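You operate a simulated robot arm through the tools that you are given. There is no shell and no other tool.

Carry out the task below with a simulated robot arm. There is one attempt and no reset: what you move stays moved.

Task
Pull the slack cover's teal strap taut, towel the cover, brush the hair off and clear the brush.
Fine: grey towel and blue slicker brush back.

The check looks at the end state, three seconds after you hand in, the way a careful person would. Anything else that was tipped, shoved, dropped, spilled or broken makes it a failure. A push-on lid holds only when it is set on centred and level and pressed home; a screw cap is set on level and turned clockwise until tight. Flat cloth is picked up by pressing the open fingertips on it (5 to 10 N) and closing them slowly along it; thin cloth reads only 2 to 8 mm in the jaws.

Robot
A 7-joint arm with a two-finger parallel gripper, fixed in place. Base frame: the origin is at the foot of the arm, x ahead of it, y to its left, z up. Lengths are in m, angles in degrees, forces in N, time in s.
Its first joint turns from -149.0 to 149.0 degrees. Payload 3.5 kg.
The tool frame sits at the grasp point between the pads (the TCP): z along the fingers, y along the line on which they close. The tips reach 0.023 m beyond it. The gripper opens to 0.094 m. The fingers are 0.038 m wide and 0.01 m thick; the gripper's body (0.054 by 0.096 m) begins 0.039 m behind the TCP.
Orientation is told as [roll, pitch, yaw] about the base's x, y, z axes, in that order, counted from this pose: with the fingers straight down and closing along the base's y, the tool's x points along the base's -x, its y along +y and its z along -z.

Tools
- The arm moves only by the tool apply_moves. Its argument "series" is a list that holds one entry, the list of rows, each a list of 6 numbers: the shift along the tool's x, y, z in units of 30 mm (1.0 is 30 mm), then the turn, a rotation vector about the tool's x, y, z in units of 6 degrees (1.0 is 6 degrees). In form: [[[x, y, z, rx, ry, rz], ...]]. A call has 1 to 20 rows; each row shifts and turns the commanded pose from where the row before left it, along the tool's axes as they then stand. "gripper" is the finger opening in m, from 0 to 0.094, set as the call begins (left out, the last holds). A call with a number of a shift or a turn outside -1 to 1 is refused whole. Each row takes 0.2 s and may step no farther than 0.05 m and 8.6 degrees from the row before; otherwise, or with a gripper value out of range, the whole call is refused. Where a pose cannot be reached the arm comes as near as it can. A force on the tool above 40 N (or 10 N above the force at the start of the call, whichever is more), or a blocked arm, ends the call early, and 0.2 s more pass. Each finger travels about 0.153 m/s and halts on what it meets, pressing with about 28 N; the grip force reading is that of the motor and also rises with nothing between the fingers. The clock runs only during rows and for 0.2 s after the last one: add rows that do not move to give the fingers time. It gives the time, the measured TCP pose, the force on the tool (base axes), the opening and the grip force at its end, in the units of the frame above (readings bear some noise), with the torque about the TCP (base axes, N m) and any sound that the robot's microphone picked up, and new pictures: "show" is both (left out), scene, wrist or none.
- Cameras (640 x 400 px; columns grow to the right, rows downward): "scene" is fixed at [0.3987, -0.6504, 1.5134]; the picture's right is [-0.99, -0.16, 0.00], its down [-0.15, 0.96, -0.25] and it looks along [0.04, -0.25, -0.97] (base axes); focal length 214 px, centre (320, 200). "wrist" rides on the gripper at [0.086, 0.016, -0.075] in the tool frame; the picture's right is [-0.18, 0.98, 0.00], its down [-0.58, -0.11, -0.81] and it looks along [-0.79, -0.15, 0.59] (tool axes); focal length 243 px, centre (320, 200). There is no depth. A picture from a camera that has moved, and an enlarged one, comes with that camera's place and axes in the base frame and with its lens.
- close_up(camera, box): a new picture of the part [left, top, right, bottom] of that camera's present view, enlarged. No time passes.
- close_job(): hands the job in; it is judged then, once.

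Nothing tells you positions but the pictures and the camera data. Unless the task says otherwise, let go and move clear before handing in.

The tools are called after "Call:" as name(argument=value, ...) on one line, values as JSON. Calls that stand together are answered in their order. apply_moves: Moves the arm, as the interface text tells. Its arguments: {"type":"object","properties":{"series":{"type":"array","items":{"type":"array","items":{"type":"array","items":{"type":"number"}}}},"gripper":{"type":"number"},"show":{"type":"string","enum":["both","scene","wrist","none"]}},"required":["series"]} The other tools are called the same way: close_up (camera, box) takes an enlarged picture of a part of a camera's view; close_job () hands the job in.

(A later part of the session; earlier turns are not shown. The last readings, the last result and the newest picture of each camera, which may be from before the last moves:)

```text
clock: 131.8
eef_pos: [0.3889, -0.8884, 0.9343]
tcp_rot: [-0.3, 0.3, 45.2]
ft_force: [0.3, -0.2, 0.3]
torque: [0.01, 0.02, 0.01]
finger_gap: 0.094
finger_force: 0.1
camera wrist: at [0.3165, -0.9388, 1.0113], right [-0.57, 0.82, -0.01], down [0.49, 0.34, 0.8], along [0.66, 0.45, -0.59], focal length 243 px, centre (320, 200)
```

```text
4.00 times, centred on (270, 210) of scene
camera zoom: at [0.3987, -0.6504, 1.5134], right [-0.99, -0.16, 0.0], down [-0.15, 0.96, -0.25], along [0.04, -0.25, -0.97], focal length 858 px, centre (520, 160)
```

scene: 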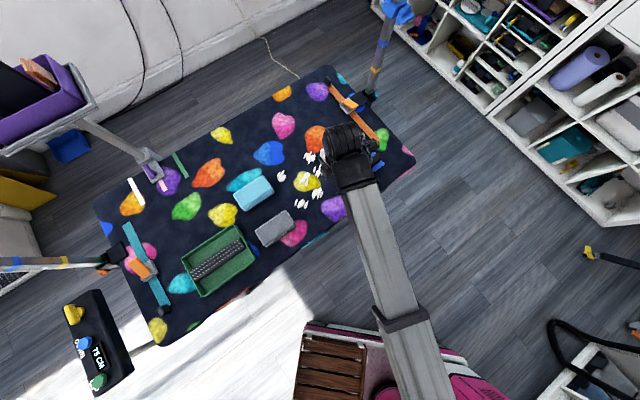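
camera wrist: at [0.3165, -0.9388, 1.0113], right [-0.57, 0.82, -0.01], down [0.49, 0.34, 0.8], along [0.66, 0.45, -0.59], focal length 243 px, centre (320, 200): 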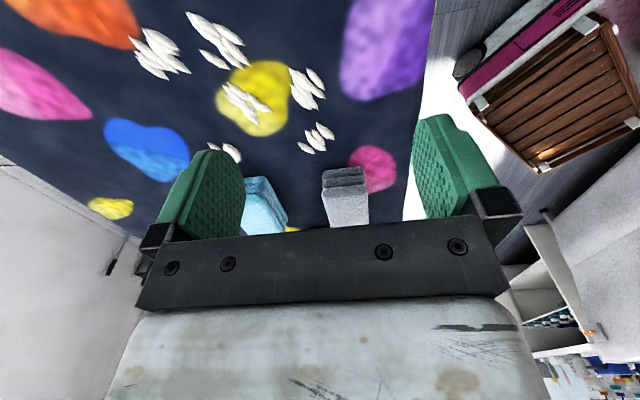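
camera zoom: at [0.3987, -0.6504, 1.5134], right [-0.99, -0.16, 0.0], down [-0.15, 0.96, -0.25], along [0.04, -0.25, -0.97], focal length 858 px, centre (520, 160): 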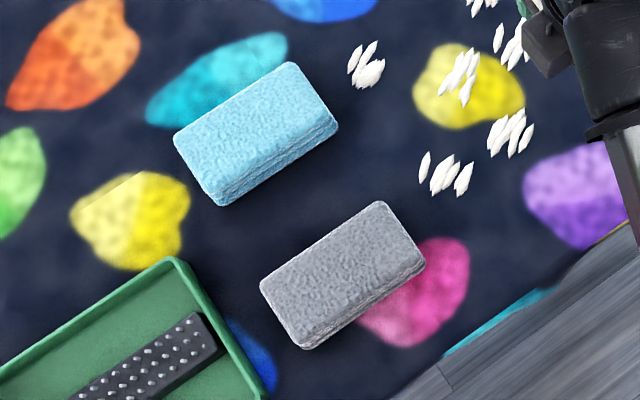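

The towel is back where it started. Next is the slicker brush at about (0.267, -1.003), lying square to the table with its black handle on top. I'll move above it and look.

Call:
apply_moves(series=[[[0.3, 0.02, 0, 0, 0, -0.05], [0.6, 0.03, 0, 0, 0, -0.05], [0.8, 0.03, 0.1, 0, 0, 0], [0.8, 0.03, 0.2, 0, 0, 0], [0.8, 0.03, 0.2, 0, 0, 0], [0.8, 0.03, 0.3, 0, 0, 0], [0.7, 0.02, 0.3, 0, 0, 0], [0.5, 0, 0.2, 0, 0, 0], [0.27, 0, 0.1, 0, 0, 0], [0, 0, 0, 0, 0, 0]]])

Call:
close_up(camera="wrist", box=[240, 20, 400, 120])

Call:
close_up(camera="scene", box=[330, 120, 410, 190])

```text
clock: 134.0
eef_pos: [0.2701, -1.0045, 0.8951]
tcp_rot: [-0.3, 0.3, 45.8]
ft_force: [0.0, 0.0, 0.7]
torque: [-0.03, 0.02, -0.04]
finger_gap: 0.0941
finger_force: 0.1
camera wrist: at [0.1975, -1.0559, 0.9709], right [-0.58, 0.82, -0.01], down [0.48, 0.35, 0.8], along [0.66, 0.46, -0.59], focal length 243 px, centre (320, 200)
```

scene: 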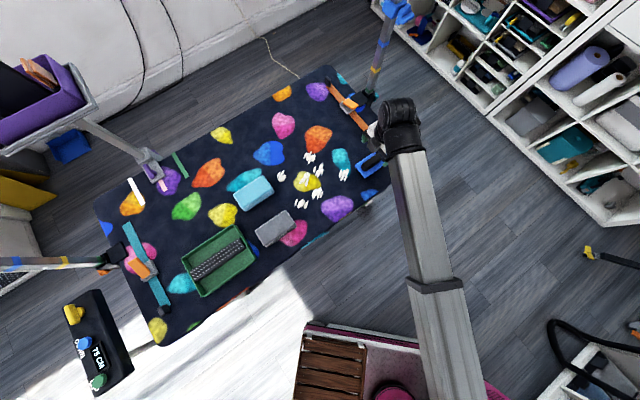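
wrist: 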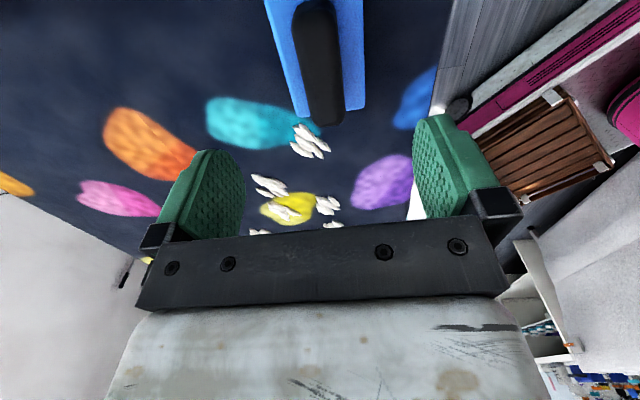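

```text
4.00 times, centred on (320, 70) of wrist
camera zoom: at [0.1975, -1.0559, 0.9709], right [-0.58, 0.82, -0.01], down [0.48, 0.35, 0.8], along [0.66, 0.46, -0.59], focal length 970 px, centre (320, 720)
```

zoom: 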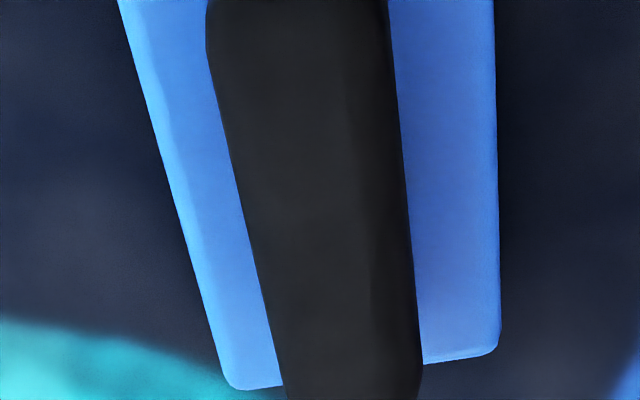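

```text
5.71 times, centred on (370, 155) of scene
camera zoom: at [0.3987, -0.6504, 1.5134], right [-0.99, -0.16, 0.0], down [-0.15, 0.96, -0.25], along [0.04, -0.25, -0.97], focal length 1226 px, centre (34, 457)
```

zoom: 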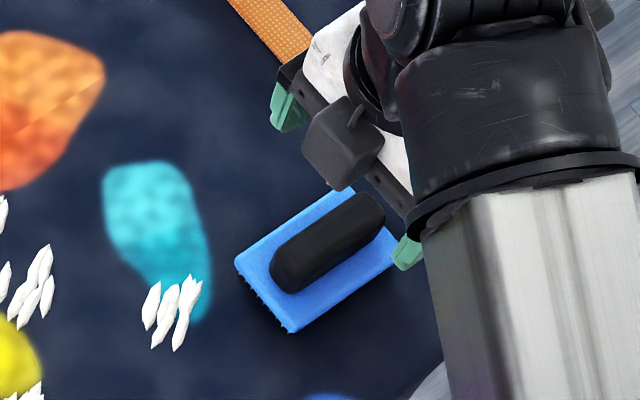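

The plate top is at about 0.771 and the handle top at about 0.803, both nicely centred under the tool. I'll descend with a moderate opening and grip the handle just above the plate.

Call:
apply_moves(series=[[[0, 0, 0.3, 0, 0, 0], [0, 0, 0.5, 0, 0, 0], [0, 0, 0.6, 0, 0, 0], [0, 0, 0.6, 0, 0, 0], [0, 0, 0.5, 0, 0, 0], [0, 0, 0.35, 0, 0, 0], [0, 0, 0.2, 0, 0, 0], [0, 0, 0.1, 0, 0, 0], [0, 0, 0, 0, 0, 0]]], gripper=0.065)

Call:
close_up(camera="wrist", box=[160, 40, 480, 240])

Call:
close_up(camera="scene", box=[330, 120, 410, 190])

```text
clock: 136.0
eef_pos: [0.2707, -1.0072, 0.7996]
tcp_rot: [-0.3, 0.2, 45.7]
ft_force: [-0.2, 1.0, 0.7]
torque: [-0.02, -0.01, 0.0]
finger_gap: 0.0652
finger_force: 0.0
camera wrist: at [0.1966, -1.0561, 0.8761], right [-0.58, 0.82, -0.01], down [0.48, 0.35, 0.8], along [0.66, 0.46, -0.59], focal length 243 px, centre (320, 200)
```

scene: 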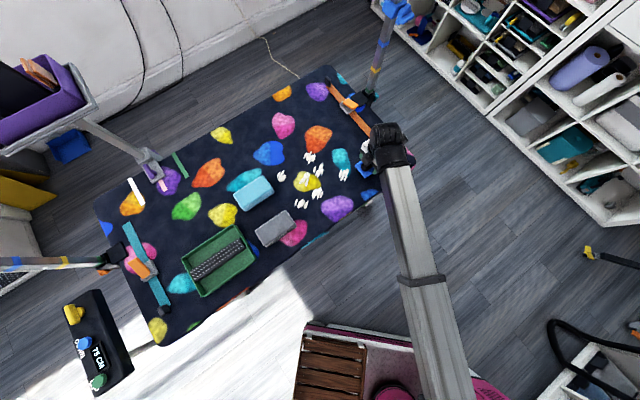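
wrist: 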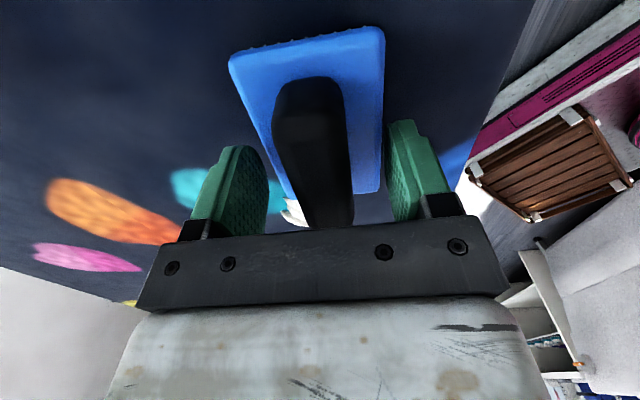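

```text
2.00 times, centred on (320, 140) of wrist
camera zoom: at [0.1966, -1.0561, 0.8761], right [-0.58, 0.82, -0.01], down [0.48, 0.35, 0.8], along [0.66, 0.46, -0.59], focal length 485 px, centre (320, 320)
```

zoom: 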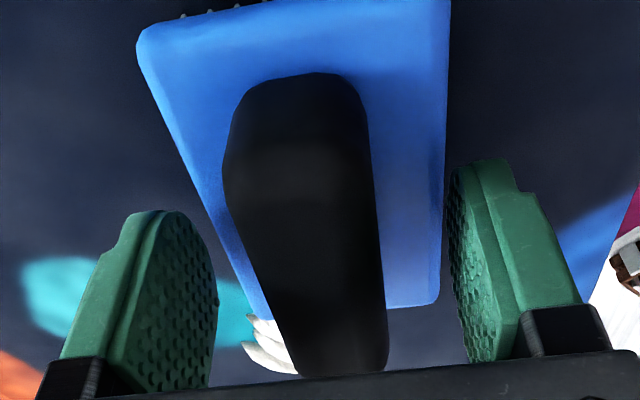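

```text
5.71 times, centred on (370, 155) of scene
camera zoom: at [0.3987, -0.6504, 1.5134], right [-0.99, -0.16, 0.0], down [-0.15, 0.96, -0.25], along [0.04, -0.25, -0.97], focal length 1226 px, centre (34, 457)
```

zoom: 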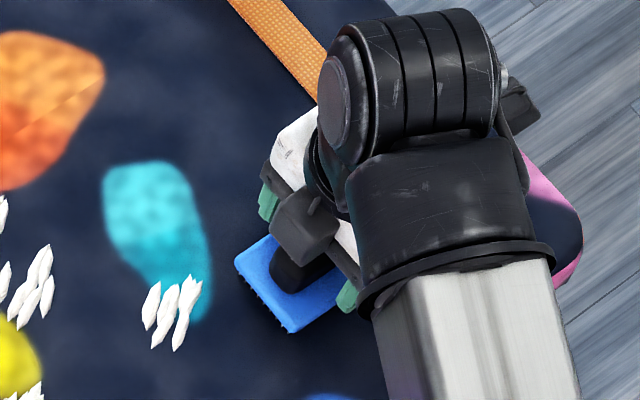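

Call:
apply_moves(series=[[[0, 0, 0, 0, 0, 0], [0, 0, 0, 0, 0, 0], [0, 0, 0, 0, 0, 0], [0, 0, 0, 0, 0, 0]]], gripper=0.0)

Call:
close_up(camera="wrist", box=[160, 40, 480, 240])

```text
clock: 137.0
eef_pos: [0.2696, -1.0051, 0.8006]
tcp_rot: [-0.4, 0.2, 45.8]
ft_force: [-0.6, 0.3, 2.6]
torque: [0.05, 0.1, -0.01]
finger_gap: 0.0277
finger_force: 28.4
camera wrist: at [0.1965, -1.056, 0.8763], right [-0.58, 0.82, -0.01], down [0.48, 0.35, 0.8], along [0.66, 0.46, -0.59], focal length 243 px, centre (320, 200)
```

scene: 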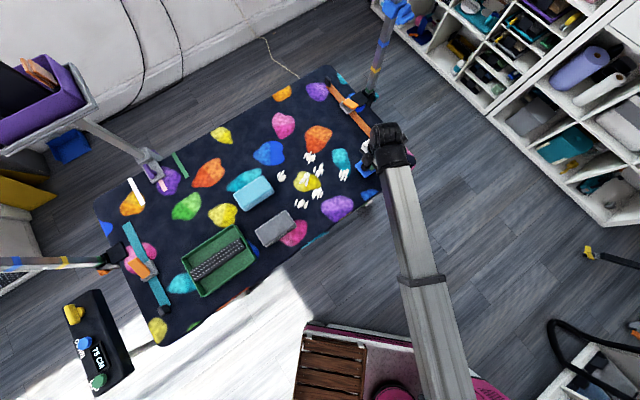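
wrist: 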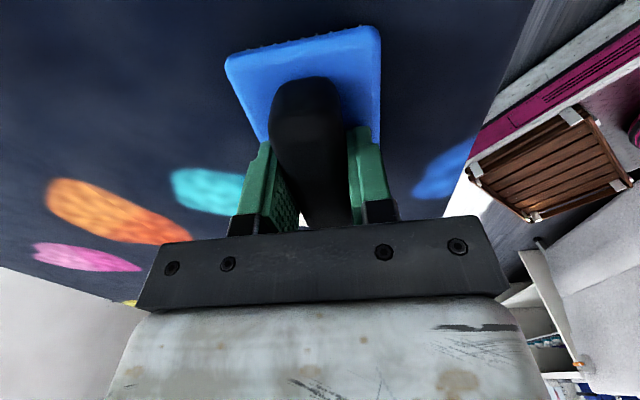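

```text
2.00 times, centred on (320, 140) of wrist
camera zoom: at [0.1965, -1.056, 0.8763], right [-0.58, 0.82, -0.01], down [0.48, 0.35, 0.8], along [0.66, 0.46, -0.59], focal length 485 px, centre (320, 320)
```

zoom: 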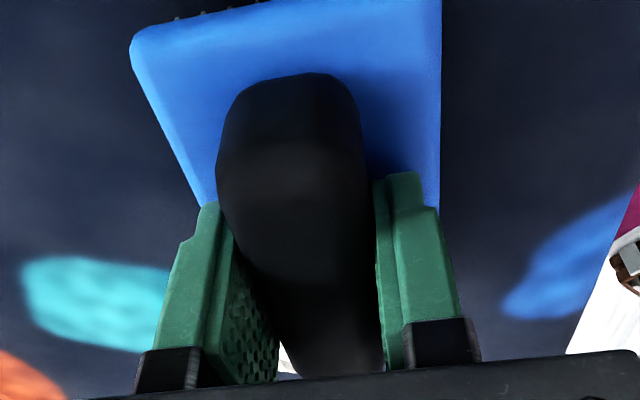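

The brush is gripped, with the bristles touching at TCP z ≈ 0.800. I'll lift it, go to just inside tuft 6 and lower for a test stroke.

Call:
apply_moves(series=[[[0, 0, -0.2, 0, 0, 0], [0, 0, -0.4, 0, 0, 0], [0, 0, -0.4, 0, 0, 0], [-0.3, 0.1, -0.1, 0, 0, 0], [-0.6, 0.15, 0, 0, 0, 0], [-0.7, 0.15, 0, 0, 0, 0], [-0.7, 0.15, 0, 0, 0, 0], [-0.5, 0.1, 0, 0, 0, 0], [-0.37, 0.1, 0, 0, 0, 0], [0, 0, 0, 0, 0, 0], [0, 0, 0.2, 0, 0, 0], [0, 0, 0.3, 0, 0, 0], [0, 0, 0.25, 0, 0, 0], [0, 0, 0.15, 0, 0, 0], [0, 0, 0, 0, 0, 0]]])

```text
clock: 140.2
eef_pos: [0.319, -0.9232, 0.8037]
tcp_rot: [-0.3, 0.3, 45.7]
ft_force: [0.7, 0.3, -0.3]
torque: [0.02, -0.04, -0.02]
finger_gap: 0.0274
finger_force: 28.4
camera wrist: at [0.2466, -0.973, 0.8802], right [-0.58, 0.82, -0.01], down [0.48, 0.35, 0.8], along [0.66, 0.46, -0.59], focal length 243 px, centre (320, 200)
```

scene: 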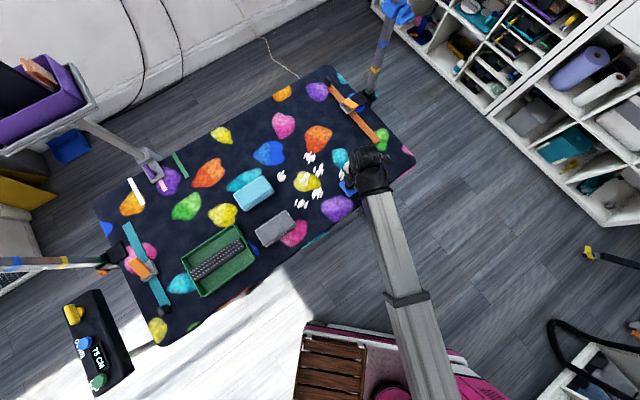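
wrist: 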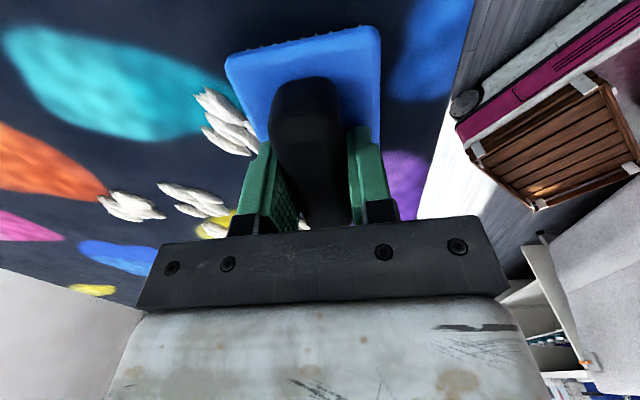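

Call:
apply_moves(series=[[[0, 0, 0.06, 0, 0, 0], [0, 0, 0.05, 0, 0, 0], [0, 0, 0, 0, 0, 0]]], show="none")

```text
clock: 141.0
eef_pos: [0.3199, -0.9213, 0.8025]
tcp_rot: [-0.3, 0.3, 45.8]
ft_force: [0.0, 0.4, 0.0]
torque: [0.02, -0.02, 0.01]
finger_gap: 0.0276
finger_force: 27.9
```

Call:
apply_moves(series=[[[0, 0, 0.05, 0, 0, 0], [0, 0, 0.04, 0, 0, 0], [0, 0, 0, 0, 0, 0]]], show="none")

```text
clock: 141.8
eef_pos: [0.3185, -0.9219, 0.7993]
tcp_rot: [-0.3, 0.4, 45.7]
ft_force: [-2.3, -4.9, 11.2]
torque: [0.19, 0.2, 0.07]
finger_gap: 0.0277
finger_force: 27.7
```

Call:
apply_moves(series=[[[0, -0.1, 0, 0, 0, 0], [0, -0.25, 0, 0, 0, 0], [0, -0.3, 0, 0, 0, 0], [0, -0.3, 0, 0, 0, 0], [0, -0.3, 0, 0, 0, 0], [0, -0.3, 0, 0, 0, 0]]])

Call:
close_up(camera="wrist", box=[120, 20, 440, 220])

Call:
close_up(camera="scene", box=[300, 120, 400, 200])

```text
clock: 143.2
eef_pos: [0.3531, -0.9536, 0.8005]
tcp_rot: [-0.3, 0.3, 45.9]
ft_force: [-5.2, 4.5, 17.7]
torque: [0.26, 0.16, 0.01]
finger_gap: 0.0276
finger_force: 27.9
camera wrist: at [0.28, -1.0047, 0.8758], right [-0.58, 0.82, -0.01], down [0.48, 0.35, 0.8], along [0.66, 0.46, -0.59], focal length 243 px, centre (320, 200)
```

scene: 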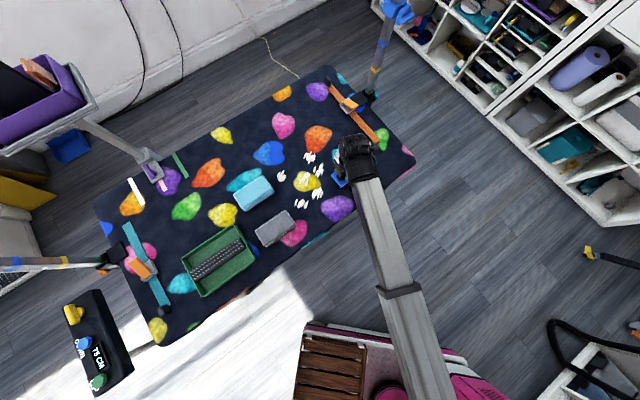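
wrist: 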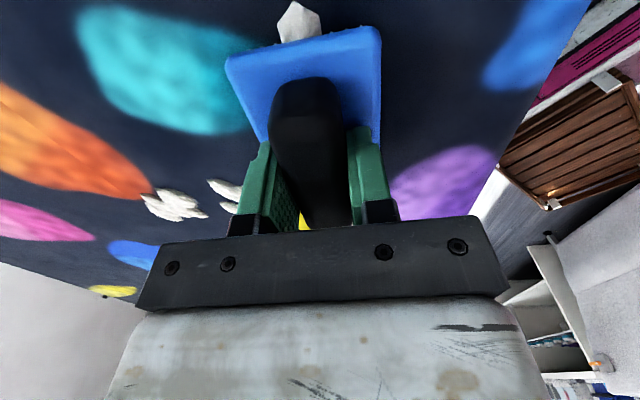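

```text
2.00 times, centred on (280, 120) of wrist
camera zoom: at [0.28, -1.0047, 0.8758], right [-0.58, 0.82, -0.01], down [0.48, 0.35, 0.8], along [0.66, 0.46, -0.59], focal length 485 px, centre (400, 360)
```

zoom: 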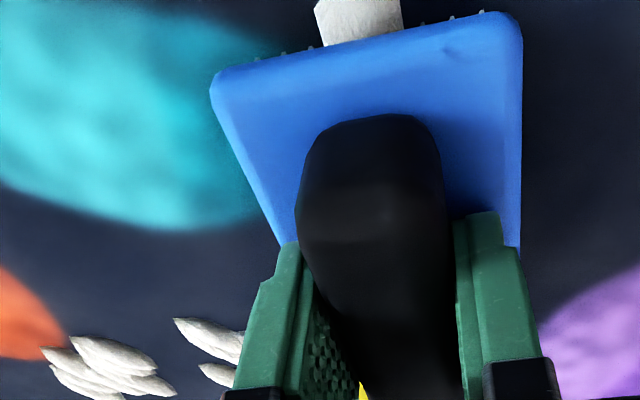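

```text
5.00 times, centred on (350, 160) of scene
camera zoom: at [0.3987, -0.6504, 1.5134], right [-0.99, -0.16, 0.0], down [-0.15, 0.96, -0.25], along [0.04, -0.25, -0.97], focal length 1072 px, centre (170, 400)
```

zoom: 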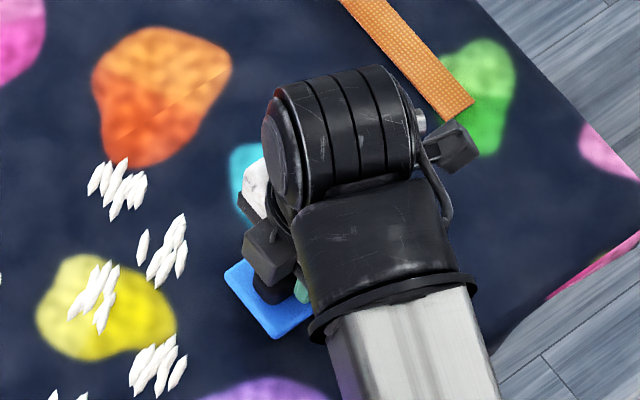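

White hair now shows at the edge of the bristles, so tuft 6 has been picked up. I'll finish this stroke outward and carry on to tufts 3 and 2.

Call:
apply_moves(series=[[[0, -0.3, 0, 0, 0, 0], [0, -0.3, 0, 0, 0, 0], [0, -0.3, 0, 0, 0, 0], [0, -0.2, -0.2, 0, 0, 0], [-0.2, 0, -0.4, 0, 0, 0], [-0.5, 0, -0.2, 0, 0, 0], [-0.6, 0, 0, 0, 0, 0], [-0.5, 0, 0, 0, 0, 0], [-0.3, 0, 0, 0, 0, 0], [0, 0, 0, 0, 0, 0]]])

Call:
close_up(camera="scene", box=[300, 120, 400, 200])

```text
clock: 145.4
eef_pos: [0.4207, -0.9303, 0.8229]
tcp_rot: [-0.3, 0.3, 45.7]
ft_force: [0.6, 0.1, -0.7]
torque: [0.0, 0.02, -0.01]
finger_gap: 0.0277
finger_force: 27.8
camera wrist: at [0.349, -0.9818, 0.8982], right [-0.58, 0.82, -0.01], down [0.48, 0.35, 0.8], along [0.66, 0.46, -0.59], focal length 243 px, centre (320, 200)
```

scene: 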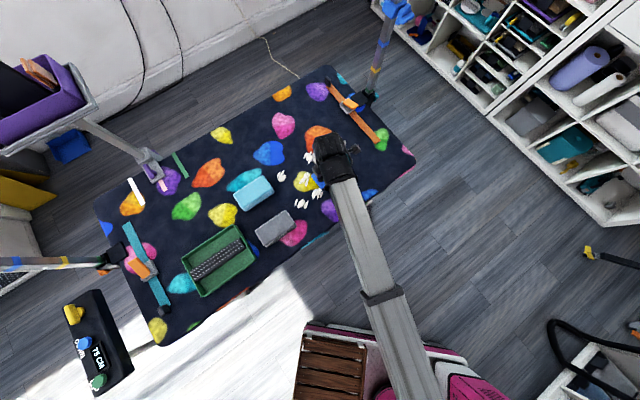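
wrist: 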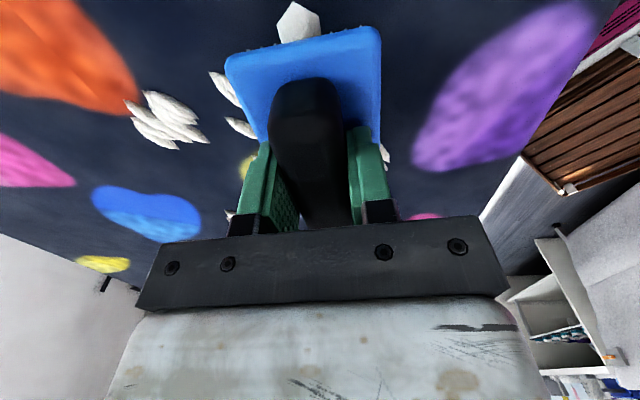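

```text
5.00 times, centred on (350, 160) of scene
camera zoom: at [0.3987, -0.6504, 1.5134], right [-0.99, -0.16, 0.0], down [-0.15, 0.96, -0.25], along [0.04, -0.25, -0.97], focal length 1072 px, centre (170, 400)
```

zoom: 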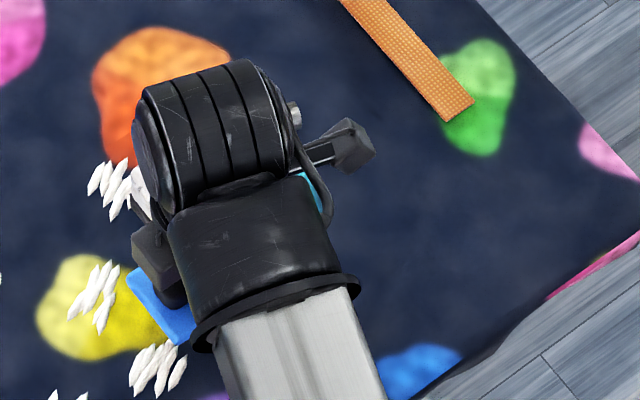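

Call:
apply_moves(series=[[[0, 0.1, 0.2, 0, 0, 0], [0, 0.1, 0.25, 0, 0, 0], [0, 0, 0.15, 0, 0, 0], [0, 0, 0.08, 0, 0, 0], [0, 0, 0.05, 0, 0, 0], [0, 0, 0, 0, 0, 0]]], show="none")

```text
clock: 146.8
eef_pos: [0.4154, -0.927, 0.8009]
tcp_rot: [-0.4, 0.4, 45.8]
ft_force: [0.3, 0.0, -0.6]
torque: [-0.01, -0.04, -0.01]
finger_gap: 0.0274
finger_force: 28.0
```

Call:
apply_moves(series=[[[0, 0, 0.03, 0, 0, 0], [0, 0, 0.03, 0, 0, 0], [0, 0, 0, 0, 0, 0]]], show="none")

```text
clock: 147.6
eef_pos: [0.4157, -0.928, 0.7997]
tcp_rot: [-0.2, 0.4, 45.8]
ft_force: [0.2, -0.4, -1.2]
torque: [0.02, 0.01, -0.01]
finger_gap: 0.0274
finger_force: 28.3
```

Call:
apply_moves(series=[[[0, 0, 0.03, 0, 0, 0], [0, 0, 0.03, 0, 0, 0], [0, 0, 0, 0, 0, 0]]], show="none")

```text
clock: 148.4
eef_pos: [0.416, -0.9274, 0.7991]
tcp_rot: [-0.4, 0.3, 45.7]
ft_force: [-0.3, -3.0, 21.7]
torque: [0.1, 0.15, -0.02]
finger_gap: 0.0275
finger_force: 27.9
```

Call:
apply_moves(series=[[[0, -0.1, -0.015, 0, 0, 0], [0, -0.25, 0, 0, 0, 0], [0, -0.3, 0, 0, 0, 0], [0, -0.3, 0, 0, 0, 0], [0, -0.3, 0, 0, 0, 0], [0, -0.3, 0, 0, 0, 0]]], show="none")

```text
clock: 149.8
eef_pos: [0.4493, -0.9597, 0.7994]
tcp_rot: [-0.3, 0.2, 45.6]
ft_force: [-3.6, 2.5, 11.0]
torque: [0.15, 0.32, -0.04]
finger_gap: 0.0273
finger_force: 27.9
```

Call:
apply_moves(series=[[[0, -0.3, 0.005, 0, 0, 0], [0, -0.3, 0.005, 0, 0, 0], [0, -0.3, 0, 0, 0, 0], [0, -0.3, 0, 0, 0, 0], [0, -0.3, 0, 0, 0, 0], [0, -0.3, 0, 0, 0, 0]]], show="none")

```text
clock: 151.2
eef_pos: [0.4871, -0.9975, 0.7988]
tcp_rot: [-0.3, 0.2, 45.9]
ft_force: [-3.8, 3.9, 15.1]
torque: [0.31, 0.23, 0.02]
finger_gap: 0.0276
finger_force: 27.8
```

Call:
apply_moves(series=[[[0, -0.3, 0.0, 0, 0, 0], [0, -0.3, 0.0, 0, 0, 0], [0, -0.3, 0, 0, 0, 0], [0, -0.3, 0, 0, 0, 0], [0, -0.3, 0, 0, 0, 0], [0, -0.2, -0.2, 0, 0, 0], [0, 0, -0.4, 0, 0, 0], [-0.3, 0.1, -0.3, 0, 0, 0], [-0.6, 0.2, 0, 0, 0, 0], [-0.6, 0.2, 0, 0, 0, 0], [-0.4, 0.1, 0, 0, 0, 0], [-0.2, 0.1, 0, 0, 0, 0]]])

Call:
close_up(camera="scene", box=[260, 120, 360, 220])

```text
clock: 153.8
eef_pos: [0.5539, -0.9737, 0.8253]
tcp_rot: [-0.4, 0.3, 45.7]
ft_force: [-0.7, 0.2, -0.6]
torque: [0.03, 0.03, -0.01]
finger_gap: 0.0278
finger_force: 28.4
camera wrist: at [0.4798, -1.0241, 0.9018], right [-0.58, 0.82, -0.01], down [0.48, 0.35, 0.8], along [0.66, 0.46, -0.59], focal length 243 px, centre (320, 200)
```

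scene: 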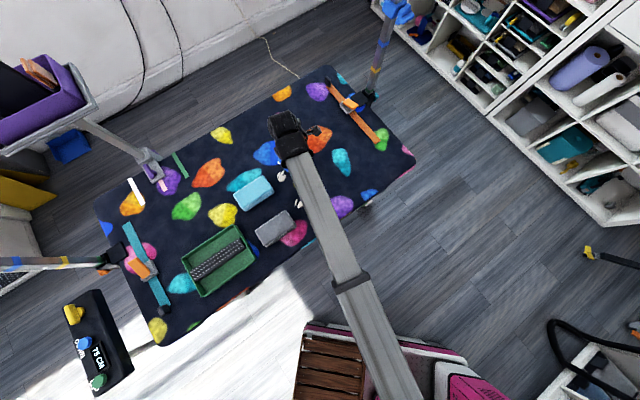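
wrist: 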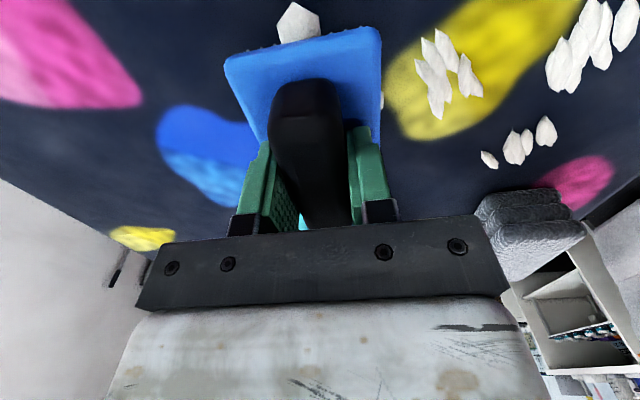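

```text
4.00 times, centred on (310, 170) of scene
camera zoom: at [0.3987, -0.6504, 1.5134], right [-0.99, -0.16, 0.0], down [-0.15, 0.96, -0.25], along [0.04, -0.25, -0.97], focal length 858 px, centre (360, 320)
```

zoom: 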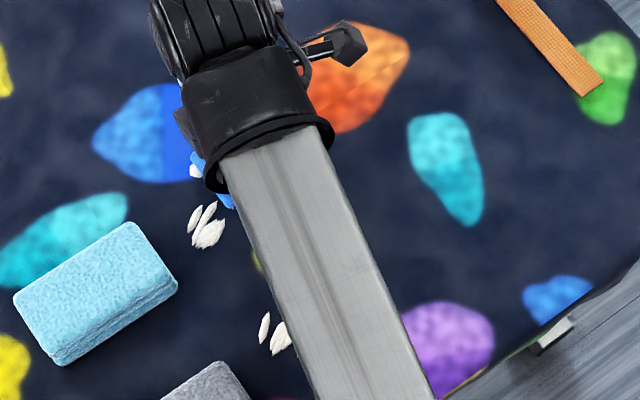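

Tufts 2, 3 and 6 are off the cover. Next is one long inward stroke over tufts 1 and 7, staying clear of both towels.

Call:
apply_moves(series=[[[-0.3, -0.2, 0, 0, 0, 0], [-0.5, -0.3, 0, 0, 0, 0], [-0.5, -0.3, 0, 0, 0, 0], [-0.4, -0.22, 0, 0, 0, 0], [-0.15, 0, 0.2, 0, 0, 0], [0, 0, 0.3, 0, 0, 0], [0, 0, 0.2, 0, 0, 0], [0, 0, 0.1, 0, 0, 0], [0, 0, 0, 0, 0, 0]]])

Call:
close_up(camera="scene", box=[220, 120, 320, 220])

```text
clock: 155.8
eef_pos: [0.6145, -0.957, 0.8004]
tcp_rot: [-0.4, 0.3, 45.8]
ft_force: [0.4, 0.4, -0.7]
torque: [0.03, 0.05, 0.02]
finger_gap: 0.0274
finger_force: 28.0
camera wrist: at [0.5417, -1.0067, 0.8769], right [-0.58, 0.82, -0.01], down [0.48, 0.35, 0.8], along [0.66, 0.46, -0.59], focal length 243 px, centre (320, 200)
```

scene: 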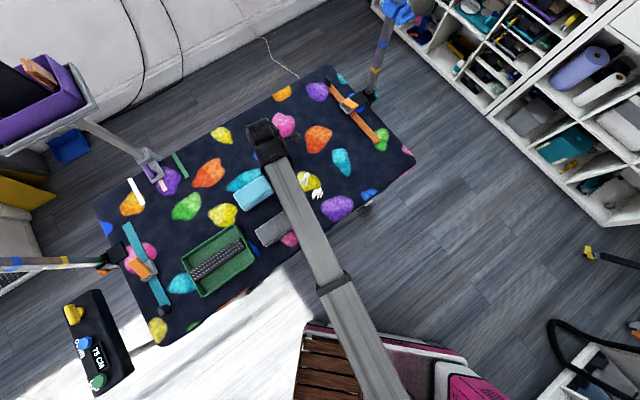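
wrist: 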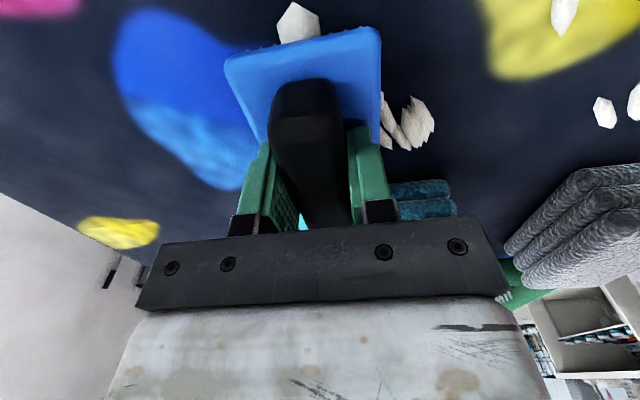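

```text
4.00 times, centred on (270, 170) of scene
camera zoom: at [0.3987, -0.6504, 1.5134], right [-0.99, -0.16, 0.0], down [-0.15, 0.96, -0.25], along [0.04, -0.25, -0.97], focal length 858 px, centre (520, 320)
```

zoom: 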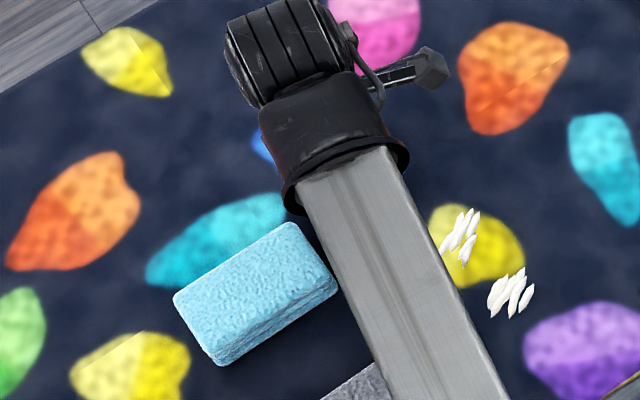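

Call:
apply_moves(series=[[[0, 0, 0.04, 0, 0, 0], [0, 0, 0.03, 0, 0, 0], [0, 0, 0, 0, 0, 0]]], show="none")

```text
clock: 156.6
eef_pos: [0.6152, -0.9565, 0.7989]
tcp_rot: [-0.3, 0.3, 45.7]
ft_force: [0.5, 0.1, 0.2]
torque: [0.05, -0.03, 0.04]
finger_gap: 0.0279
finger_force: 28.2
```

Call:
apply_moves(series=[[[0, 0, 0.03, 0, 0, 0], [0, 0.1, 0.01, 0, 0, 0], [0, 0.25, 0, 0, 0, 0]]], show="none")

```text
clock: 157.4
eef_pos: [0.607, -0.9485, 0.7988]
tcp_rot: [-0.4, 0.3, 45.8]
ft_force: [4.5, -3.5, 13.3]
torque: [0.14, 0.06, -0.04]
finger_gap: 0.0278
finger_force: 27.9
```

Call:
apply_moves(series=[[[0, 0.3, 0, 0, 0, 0], [0, 0.3, 0, 0, 0, 0], [0, 0.3, 0, 0, 0, 0], [0, 0.3, 0, 0, 0, 0], [0, 0.3, 0, 0, 0, 0], [0, 0.3, 0, 0, 0, 0]]], show="none")

```text
clock: 158.8
eef_pos: [0.5666, -0.9098, 0.799]
tcp_rot: [-0.4, 0.2, 45.8]
ft_force: [5.4, -3.0, 16.7]
torque: [0.19, 0.07, -0.01]
finger_gap: 0.0273
finger_force: 28.2
```

Call:
apply_moves(series=[[[0, 0.3, 0, 0, 0, 0], [0, 0.3, 0, 0, 0, 0], [0, 0.3, 0, 0, 0, 0], [0, 0.3, 0, 0, 0, 0], [0, 0.3, 0, 0, 0, 0], [0, 0.3, 0, 0, 0, 0], [0, 0.3, 0, 0, 0, 0]]], show="none")

```text
clock: 160.4
eef_pos: [0.5226, -0.8656, 0.7992]
tcp_rot: [-0.4, 0.3, 45.7]
ft_force: [9.3, -10.5, 34.5]
torque: [0.27, -0.14, -0.12]
finger_gap: 0.0277
finger_force: 27.7
```

Call:
apply_moves(series=[[[0, 0.15, -0.03, 0, 0, 0], [0, 0.25, -0.01, 0, 0, 0], [0, 0.3, 0, 0, 0, 0], [0, 0.3, 0, 0, 0, 0], [0, 0.3, 0, 0, 0, 0]]], show="none")

```text
clock: 161.6
eef_pos: [0.4962, -0.838, 0.7994]
tcp_rot: [-0.3, 0.4, 45.8]
ft_force: [10.2, -9.7, 36.0]
torque: [0.3, -0.03, -0.06]
finger_gap: 0.0277
finger_force: 27.9
```

Call:
apply_moves(series=[[[0, 0.1, -0.03, 0, 0, 0], [0, 0.2, -0.03, 0, 0, 0], [0, 0.3, -0.005, 0, 0, 0], [0, 0.3, -0.005, 0, 0, 0], [0, 0.3, -0.005, 0, 0, 0]]], show="none")

```text
clock: 162.8
eef_pos: [0.468, -0.8125, 0.7991]
tcp_rot: [-0.2, 0.3, 45.9]
ft_force: [0.3, 1.6, 1.1]
torque: [0.14, -0.03, 0.01]
finger_gap: 0.0275
finger_force: 28.0
```

Call:
apply_moves(series=[[[0, 0.1, 0.03, 0, 0, 0], [0, 0.25, 0, 0, 0, 0], [0, 0.3, 0, 0, 0, 0], [0, 0.2, 0, 0, 0, 0], [0, 0, -0.3, 0, 0, 0], [0.2, 0, -0.4, 0, 0, 0], [0.4, -0.3, -0.2, 0, 0, 0], [0.5, -0.4, 0, 0, 0, 0], [0.5, -0.3, 0, 0, 0, 0], [0.3, 0, 0, 0, 0, 0], [0, 0, 0, 0, 0, 0]]])

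Call:
close_up(camera="scene", box=[240, 120, 340, 220])

```text
clock: 165.2
eef_pos: [0.4329, -0.857, 0.8274]
tcp_rot: [-0.2, 0.3, 45.8]
ft_force: [0.3, -0.6, -1.4]
torque: [0.0, 0.03, 0.0]
finger_gap: 0.0279
finger_force: 28.1
camera wrist: at [0.3599, -0.9075, 0.9035], right [-0.58, 0.82, -0.01], down [0.48, 0.35, 0.8], along [0.66, 0.46, -0.59], focal length 243 px, centre (320, 200)
```

scene: 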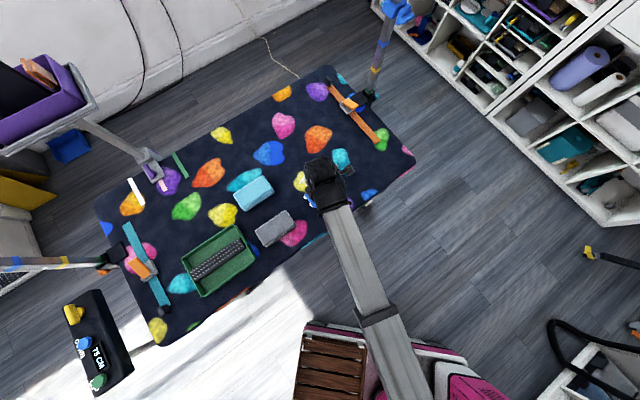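
wrist: 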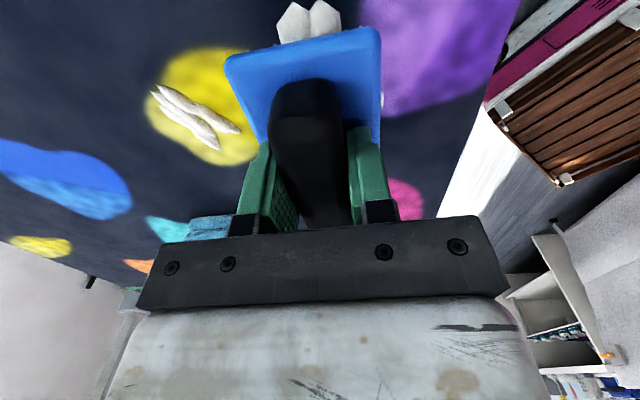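

```text
4.00 times, centred on (290, 170) of scene
camera zoom: at [0.3987, -0.6504, 1.5134], right [-0.99, -0.16, 0.0], down [-0.15, 0.96, -0.25], along [0.04, -0.25, -0.97], focal length 858 px, centre (440, 320)
```

zoom: 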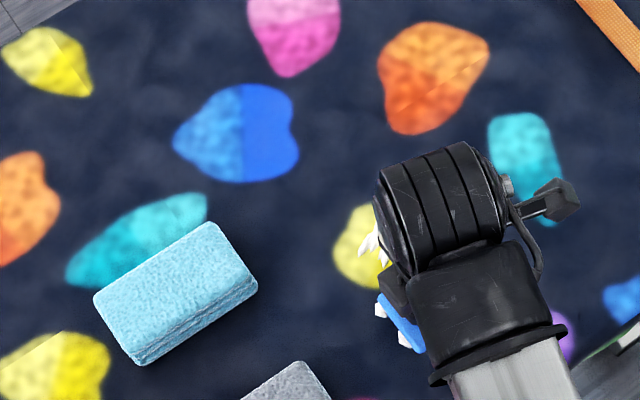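

Tufts 1 and 7 are picked up. Only tufts 4 and 5 remain, and one outward stroke along this column should take both.

Call:
apply_moves(series=[[[0, 0.3, 0, 0, 0, 0], [0, 0.5, 0.1, 0, 0, 0], [0, 0.3, 0.25, 0, 0, 0], [0, 0, 0.3, 0, 0, 0], [0, 0, 0.15, 0, 0, 0], [0, 0, 0.06, 0, 0, 0], [0, 0, 0.04, 0, 0, 0], [0, 0, 0, 0, 0, 0]]], show="none")

```text
clock: 167.0
eef_pos: [0.4089, -0.8356, 0.7993]
tcp_rot: [-0.2, 0.2, 45.8]
ft_force: [0.2, -1.1, -0.3]
torque: [0.03, 0.0, -0.01]
finger_gap: 0.0276
finger_force: 28.3
```

Call:
apply_moves(series=[[[0, 0, 0.03, 0, 0, 0], [0, 0, 0.02, 0, 0, 0], [0, 0, 0, 0, 0, 0]]], show="none")

```text
clock: 167.8
eef_pos: [0.4098, -0.835, 0.7992]
tcp_rot: [-0.3, 0.3, 45.7]
ft_force: [-1.7, -2.1, 19.4]
torque: [0.61, 0.04, 0.06]
finger_gap: 0.0277
finger_force: 28.2
```

Call:
apply_moves(series=[[[0, -0.1, 0, 0, 0, 0], [0, -0.25, 0, 0, 0, 0], [0, -0.3, 0, 0, 0, 0], [0, -0.3, 0, 0, 0, 0], [0, -0.3, 0, 0, 0, 0], [0, -0.3, 0, 0, 0, 0]]], show="none")

```text
clock: 169.2
eef_pos: [0.4421, -0.8674, 0.7988]
tcp_rot: [-0.3, 0.3, 45.6]
ft_force: [-8.3, 7.9, 29.5]
torque: [0.86, 0.13, 0.19]
finger_gap: 0.0274
finger_force: 27.9
```

Call:
apply_moves(series=[[[0, -0.3, -0.02, 0, 0, 0], [0, -0.3, 0, 0, 0, 0], [0, -0.3, 0, 0, 0, 0], [0, -0.3, 0, 0, 0, 0], [0, -0.3, 0, 0, 0, 0], [0, -0.3, 0, 0, 0, 0]]], show="none")

```text
clock: 170.6
eef_pos: [0.4816, -0.9051, 0.7986]
tcp_rot: [-0.4, 0.3, 45.8]
ft_force: [-1.9, 1.5, 5.4]
torque: [0.3, 0.07, 0.03]
finger_gap: 0.0274
finger_force: 27.9
```

Call:
apply_moves(series=[[[0, -0.3, 0.02, 0, 0, 0], [0, -0.3, 0, 0, 0, 0], [0, -0.3, 0, 0, 0, 0], [0, -0.3, 0, 0, 0, 0], [0, -0.2, 0, 0, 0, 0]]], show="none")

Call:
apply_moves(series=[[[0, 0, -0.3, 0, 0, 0], [0, 0, -0.5, 0, 0, 0], [0, 0.1, -0.6, 0, 0, 0], [0, 0.4, -0.5, 0, 0, 0], [-0.2, 0.6, -0.3, 0, 0, 0], [-0.5, 0.6, 0, 0, 0, 0], [-0.8, 0.5, 0, 0, 0, 0], [-0.8, 0.3, 0, 0, 0, 0], [-0.8, 0.2, 0, 0, 0, 0], [-0.5, 0, 0, 0, 0, 0], [-0.2, 0, 0, 0, 0, 0]]])

Call:
close_up(camera="scene", box=[240, 120, 380, 220])

Call:
close_up(camera="wrist", box=[160, 0, 480, 200])

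```text
clock: 171.8
eef_pos: [0.5109, -0.9359, 0.7984]
tcp_rot: [-0.3, 0.3, 45.7]
ft_force: [-0.6, 0.0, 2.3]
torque: [0.13, -0.03, 0.03]
finger_gap: 0.0273
finger_force: 28.1
```

```text
clock: 174.2
eef_pos: [0.5329, -0.7974, 0.8646]
tcp_rot: [-0.3, 0.3, 45.7]
ft_force: [-0.2, 0.0, -0.9]
torque: [0.02, 0.04, 0.03]
finger_gap: 0.0278
finger_force: 28.5
camera wrist: at [0.4598, -0.8482, 0.9399], right [-0.58, 0.82, -0.01], down [0.48, 0.35, 0.8], along [0.66, 0.46, -0.59], focal length 243 px, centre (320, 200)
```

scene: 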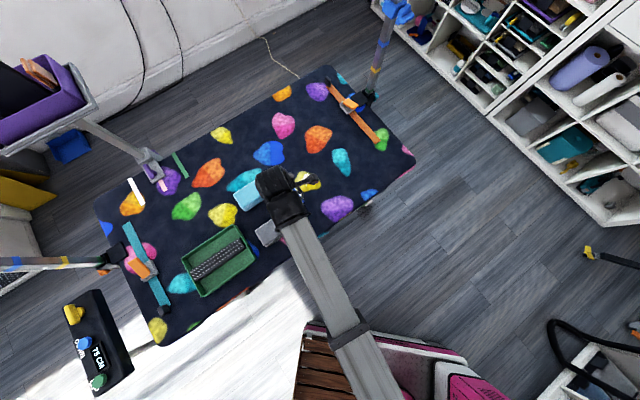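
wrist: 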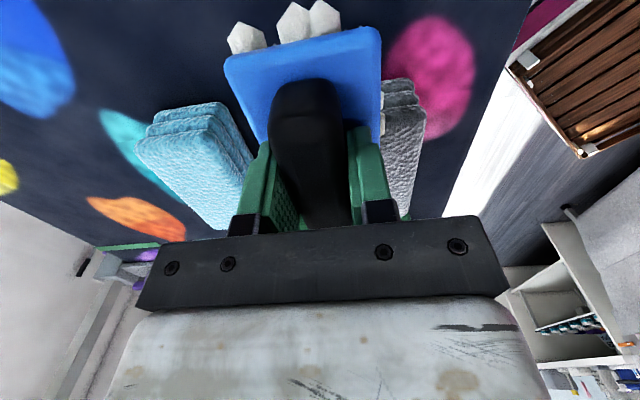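

```text
4.00 times, centred on (310, 170) of scene
camera zoom: at [0.3987, -0.6504, 1.5134], right [-0.99, -0.16, 0.0], down [-0.15, 0.96, -0.25], along [0.04, -0.25, -0.97], focal length 858 px, centre (360, 320)
```

zoom: 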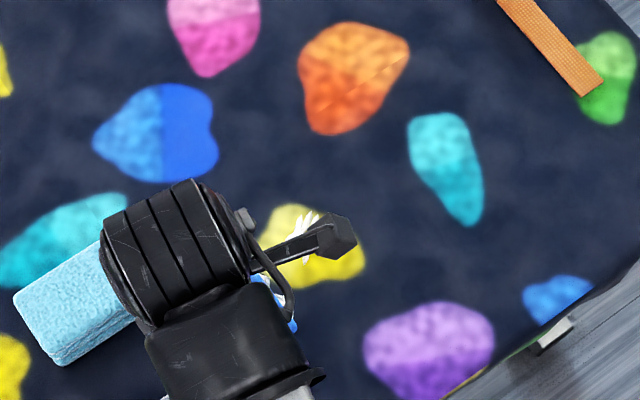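

```text
2.00 times, centred on (320, 100) of wrist
camera zoom: at [0.4598, -0.8482, 0.9399], right [-0.58, 0.82, -0.01], down [0.48, 0.35, 0.8], along [0.66, 0.46, -0.59], focal length 485 px, centre (320, 400)
```

zoom: 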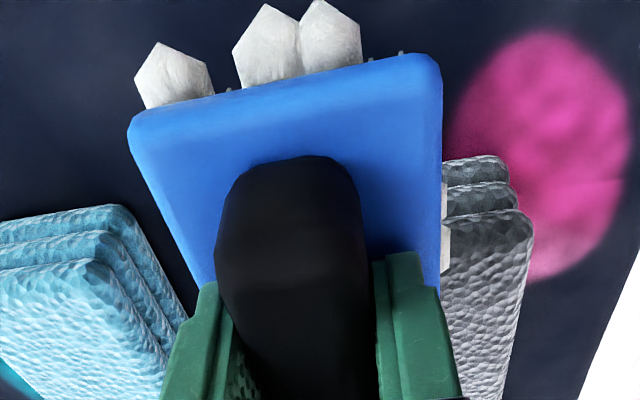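

Tuft 5 is gone, but tuft 4 still lies on the yellow patch because I lost contact there. I'll go back and stroke it again with firm contact.

Call:
apply_moves(series=[[[0.3, 0, 0, 0, 0, 0], [0.6, -0.1, 0, 0, 0, 0], [0.7, -0.1, 0, 0, 0, 0], [0.7, -0.1, 0.2, 0, 0, 0], [0.6, -0.1, 0.4, 0, 0, 0], [0.4, -0.1, 0.4, 0, 0, 0], [0.16, -0.07, 0.4, 0, 0, 0], [0, 0, 0.3, 0, 0, 0], [0, 0, 0.2, 0, 0, 0], [0, 0, 0.15, 0, 0, 0], [0, 0, 0.05, 0, 0, 0], [0, 0, 0, 0, 0, 0]]])

Call:
close_up(camera="wrist", box=[80, 0, 400, 200])

```text
clock: 176.8
eef_pos: [0.474, -0.8817, 0.8002]
tcp_rot: [-0.2, 0.3, 45.7]
ft_force: [0.4, -0.1, -1.1]
torque: [0.01, 0.01, -0.02]
finger_gap: 0.0275
finger_force: 28.2
camera wrist: at [0.4001, -0.9332, 0.8765], right [-0.58, 0.82, -0.01], down [0.48, 0.35, 0.8], along [0.66, 0.46, -0.59], focal length 243 px, centre (320, 200)
```

scene: 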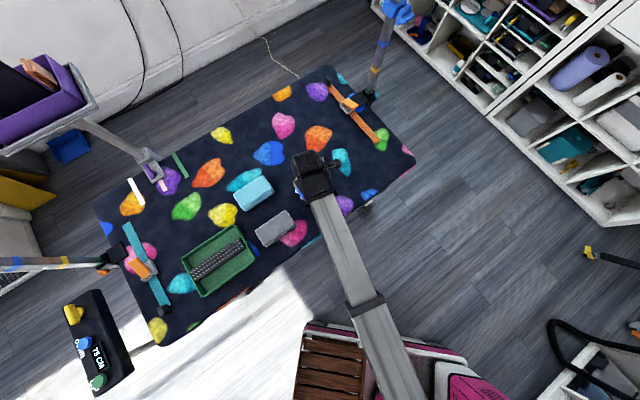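
wrist: 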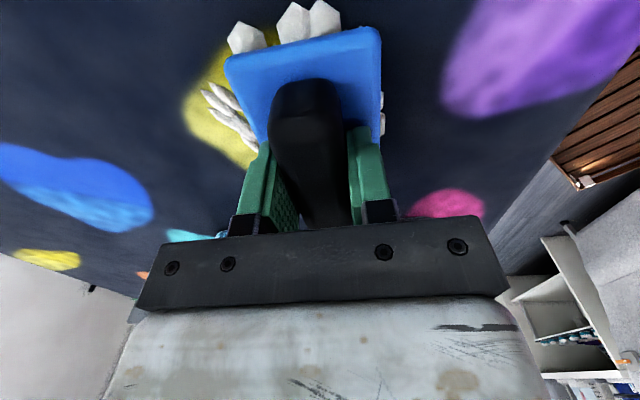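

```text
2.00 times, centred on (240, 100) of wrist
camera zoom: at [0.4001, -0.9332, 0.8765], right [-0.58, 0.82, -0.01], down [0.48, 0.35, 0.8], along [0.66, 0.46, -0.59], focal length 485 px, centre (480, 400)
```

zoom: 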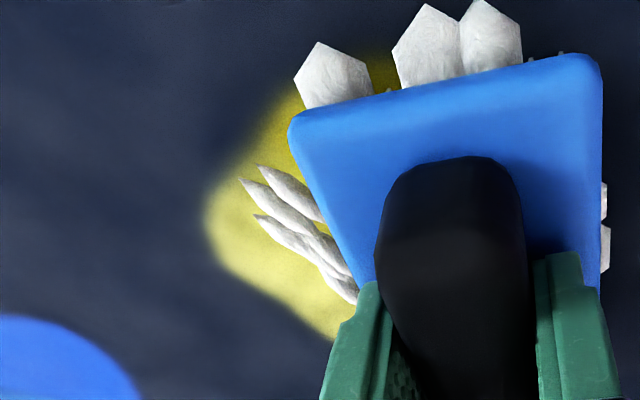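

Call:
apply_moves(series=[[[0, 0, 0.04, 0, 0, 0], [0, 0, 0.03, 0, 0, 0], [0, 0, 0, 0, 0, 0]]], show="none")

```text
clock: 177.6
eef_pos: [0.4722, -0.8835, 0.7995]
tcp_rot: [-0.2, 0.2, 45.8]
ft_force: [-0.7, -0.5, 1.9]
torque: [0.15, -0.01, 0.04]
finger_gap: 0.0276
finger_force: 27.7
```

Call:
apply_moves(series=[[[0, 0, 0.03, 0, 0, 0], [0, -0.1, 0.01, 0, 0, 0], [0, -0.25, 0.005, 0, 0, 0], [0, -0.25, 0.005, 0, 0, 0]]], show="none")

```text
clock: 178.6
eef_pos: [0.4848, -0.8959, 0.7993]
tcp_rot: [-0.3, 0.2, 45.8]
ft_force: [-3.7, 4.1, 12.2]
torque: [0.53, 0.07, 0.16]
finger_gap: 0.0277
finger_force: 27.4
```

Call:
apply_moves(series=[[[0, -0.25, 0.01, 0, 0, 0], [0, -0.25, 0.005, 0, 0, 0], [0, -0.25, 0.005, 0, 0, 0], [0, -0.25, 0.005, 0, 0, 0]]], show="wrist")

```text
clock: 179.6
eef_pos: [0.5066, -0.9171, 0.799]
tcp_rot: [-0.3, 0.4, 45.7]
ft_force: [-7.4, 5.8, 23.7]
torque: [0.77, 0.1, 0.19]
finger_gap: 0.0277
finger_force: 28.2
camera wrist: at [0.4331, -0.9662, 0.8747], right [-0.58, 0.82, -0.01], down [0.48, 0.35, 0.8], along [0.66, 0.46, -0.59], focal length 243 px, centre (320, 200)
```

wrist: 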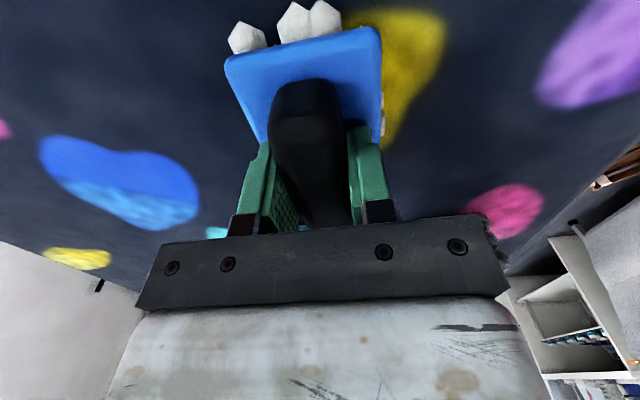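

Call:
apply_moves(series=[[[0, -0.25, 0, 0, 0, 0], [0, -0.25, 0, 0, 0, 0], [0, -0.25, 0, 0, 0, 0], [0, -0.25, 0, 0, 0, 0], [0, -0.25, 0, 0, 0, 0], [0, -0.25, 0, 0, 0, 0]]], show="none")

Call:
apply_moves(series=[[[0, 0, -0.3, 0, 0, 0], [0, 0, -0.5, 0, 0, 0], [0, 0.1, -0.6, 0, 0, 0], [0.1, 0.2, -0.6, 0, 0, 0], [0.4, 0.3, -0.3, 0, 0, 0], [0.8, 0.3, 0, 0, 0, 0], [0.9, 0.3, 0, 0, 0, 0], [0.9, 0.3, 0, 0, 0, 0], [0.8, 0.2, 0, 0, 0, 0], [0.4, 0, 0, 0, 0, 0], [0, 0, 0, 0, 0, 0]]])

Call:
close_up(camera="scene", box=[240, 120, 380, 220])

```text
clock: 180.4
eef_pos: [0.5181, -0.9279, 0.7974]
tcp_rot: [-0.1, 0.3, 45.7]
ft_force: [-2.6, 3.9, 15.9]
torque: [0.33, -0.03, 0.01]
finger_gap: 0.0274
finger_force: 28.5
stopped in row 3: the force on the tool passed its limit at 41 N (the readings are from after the stop); the commanded pose is now the measured one
```

```text
clock: 182.8
eef_pos: [0.3925, -0.9873, 0.8629]
tcp_rot: [-0.3, 0.3, 45.7]
ft_force: [0.7, -0.7, -1.8]
torque: [0.02, 0.02, 0.01]
finger_gap: 0.0275
finger_force: 27.4
camera wrist: at [0.3194, -1.037, 0.9398], right [-0.58, 0.82, -0.01], down [0.48, 0.35, 0.8], along [0.66, 0.46, -0.59], focal length 243 px, centre (320, 200)
```

scene: 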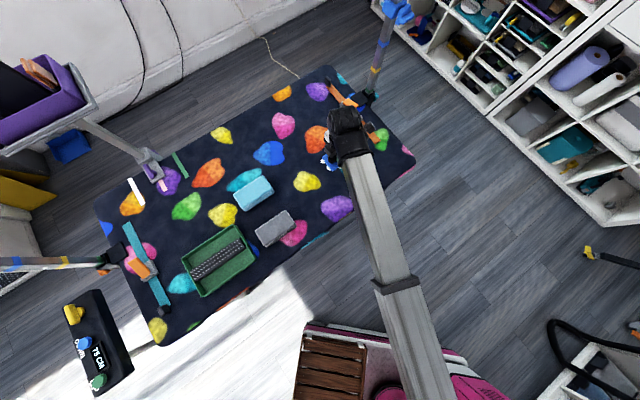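
wrist: 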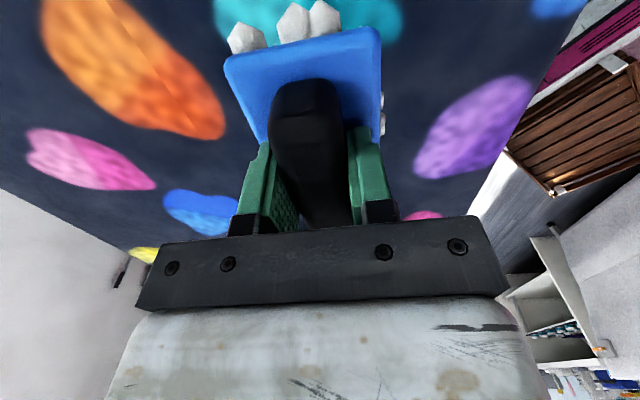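

```text
4.00 times, centred on (310, 170) of scene
camera zoom: at [0.3987, -0.6504, 1.5134], right [-0.99, -0.16, 0.0], down [-0.15, 0.96, -0.25], along [0.04, -0.25, -0.97], focal length 858 px, centre (360, 320)
```

zoom: 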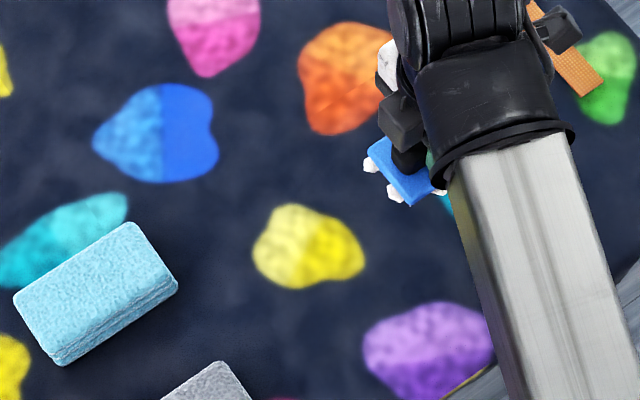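

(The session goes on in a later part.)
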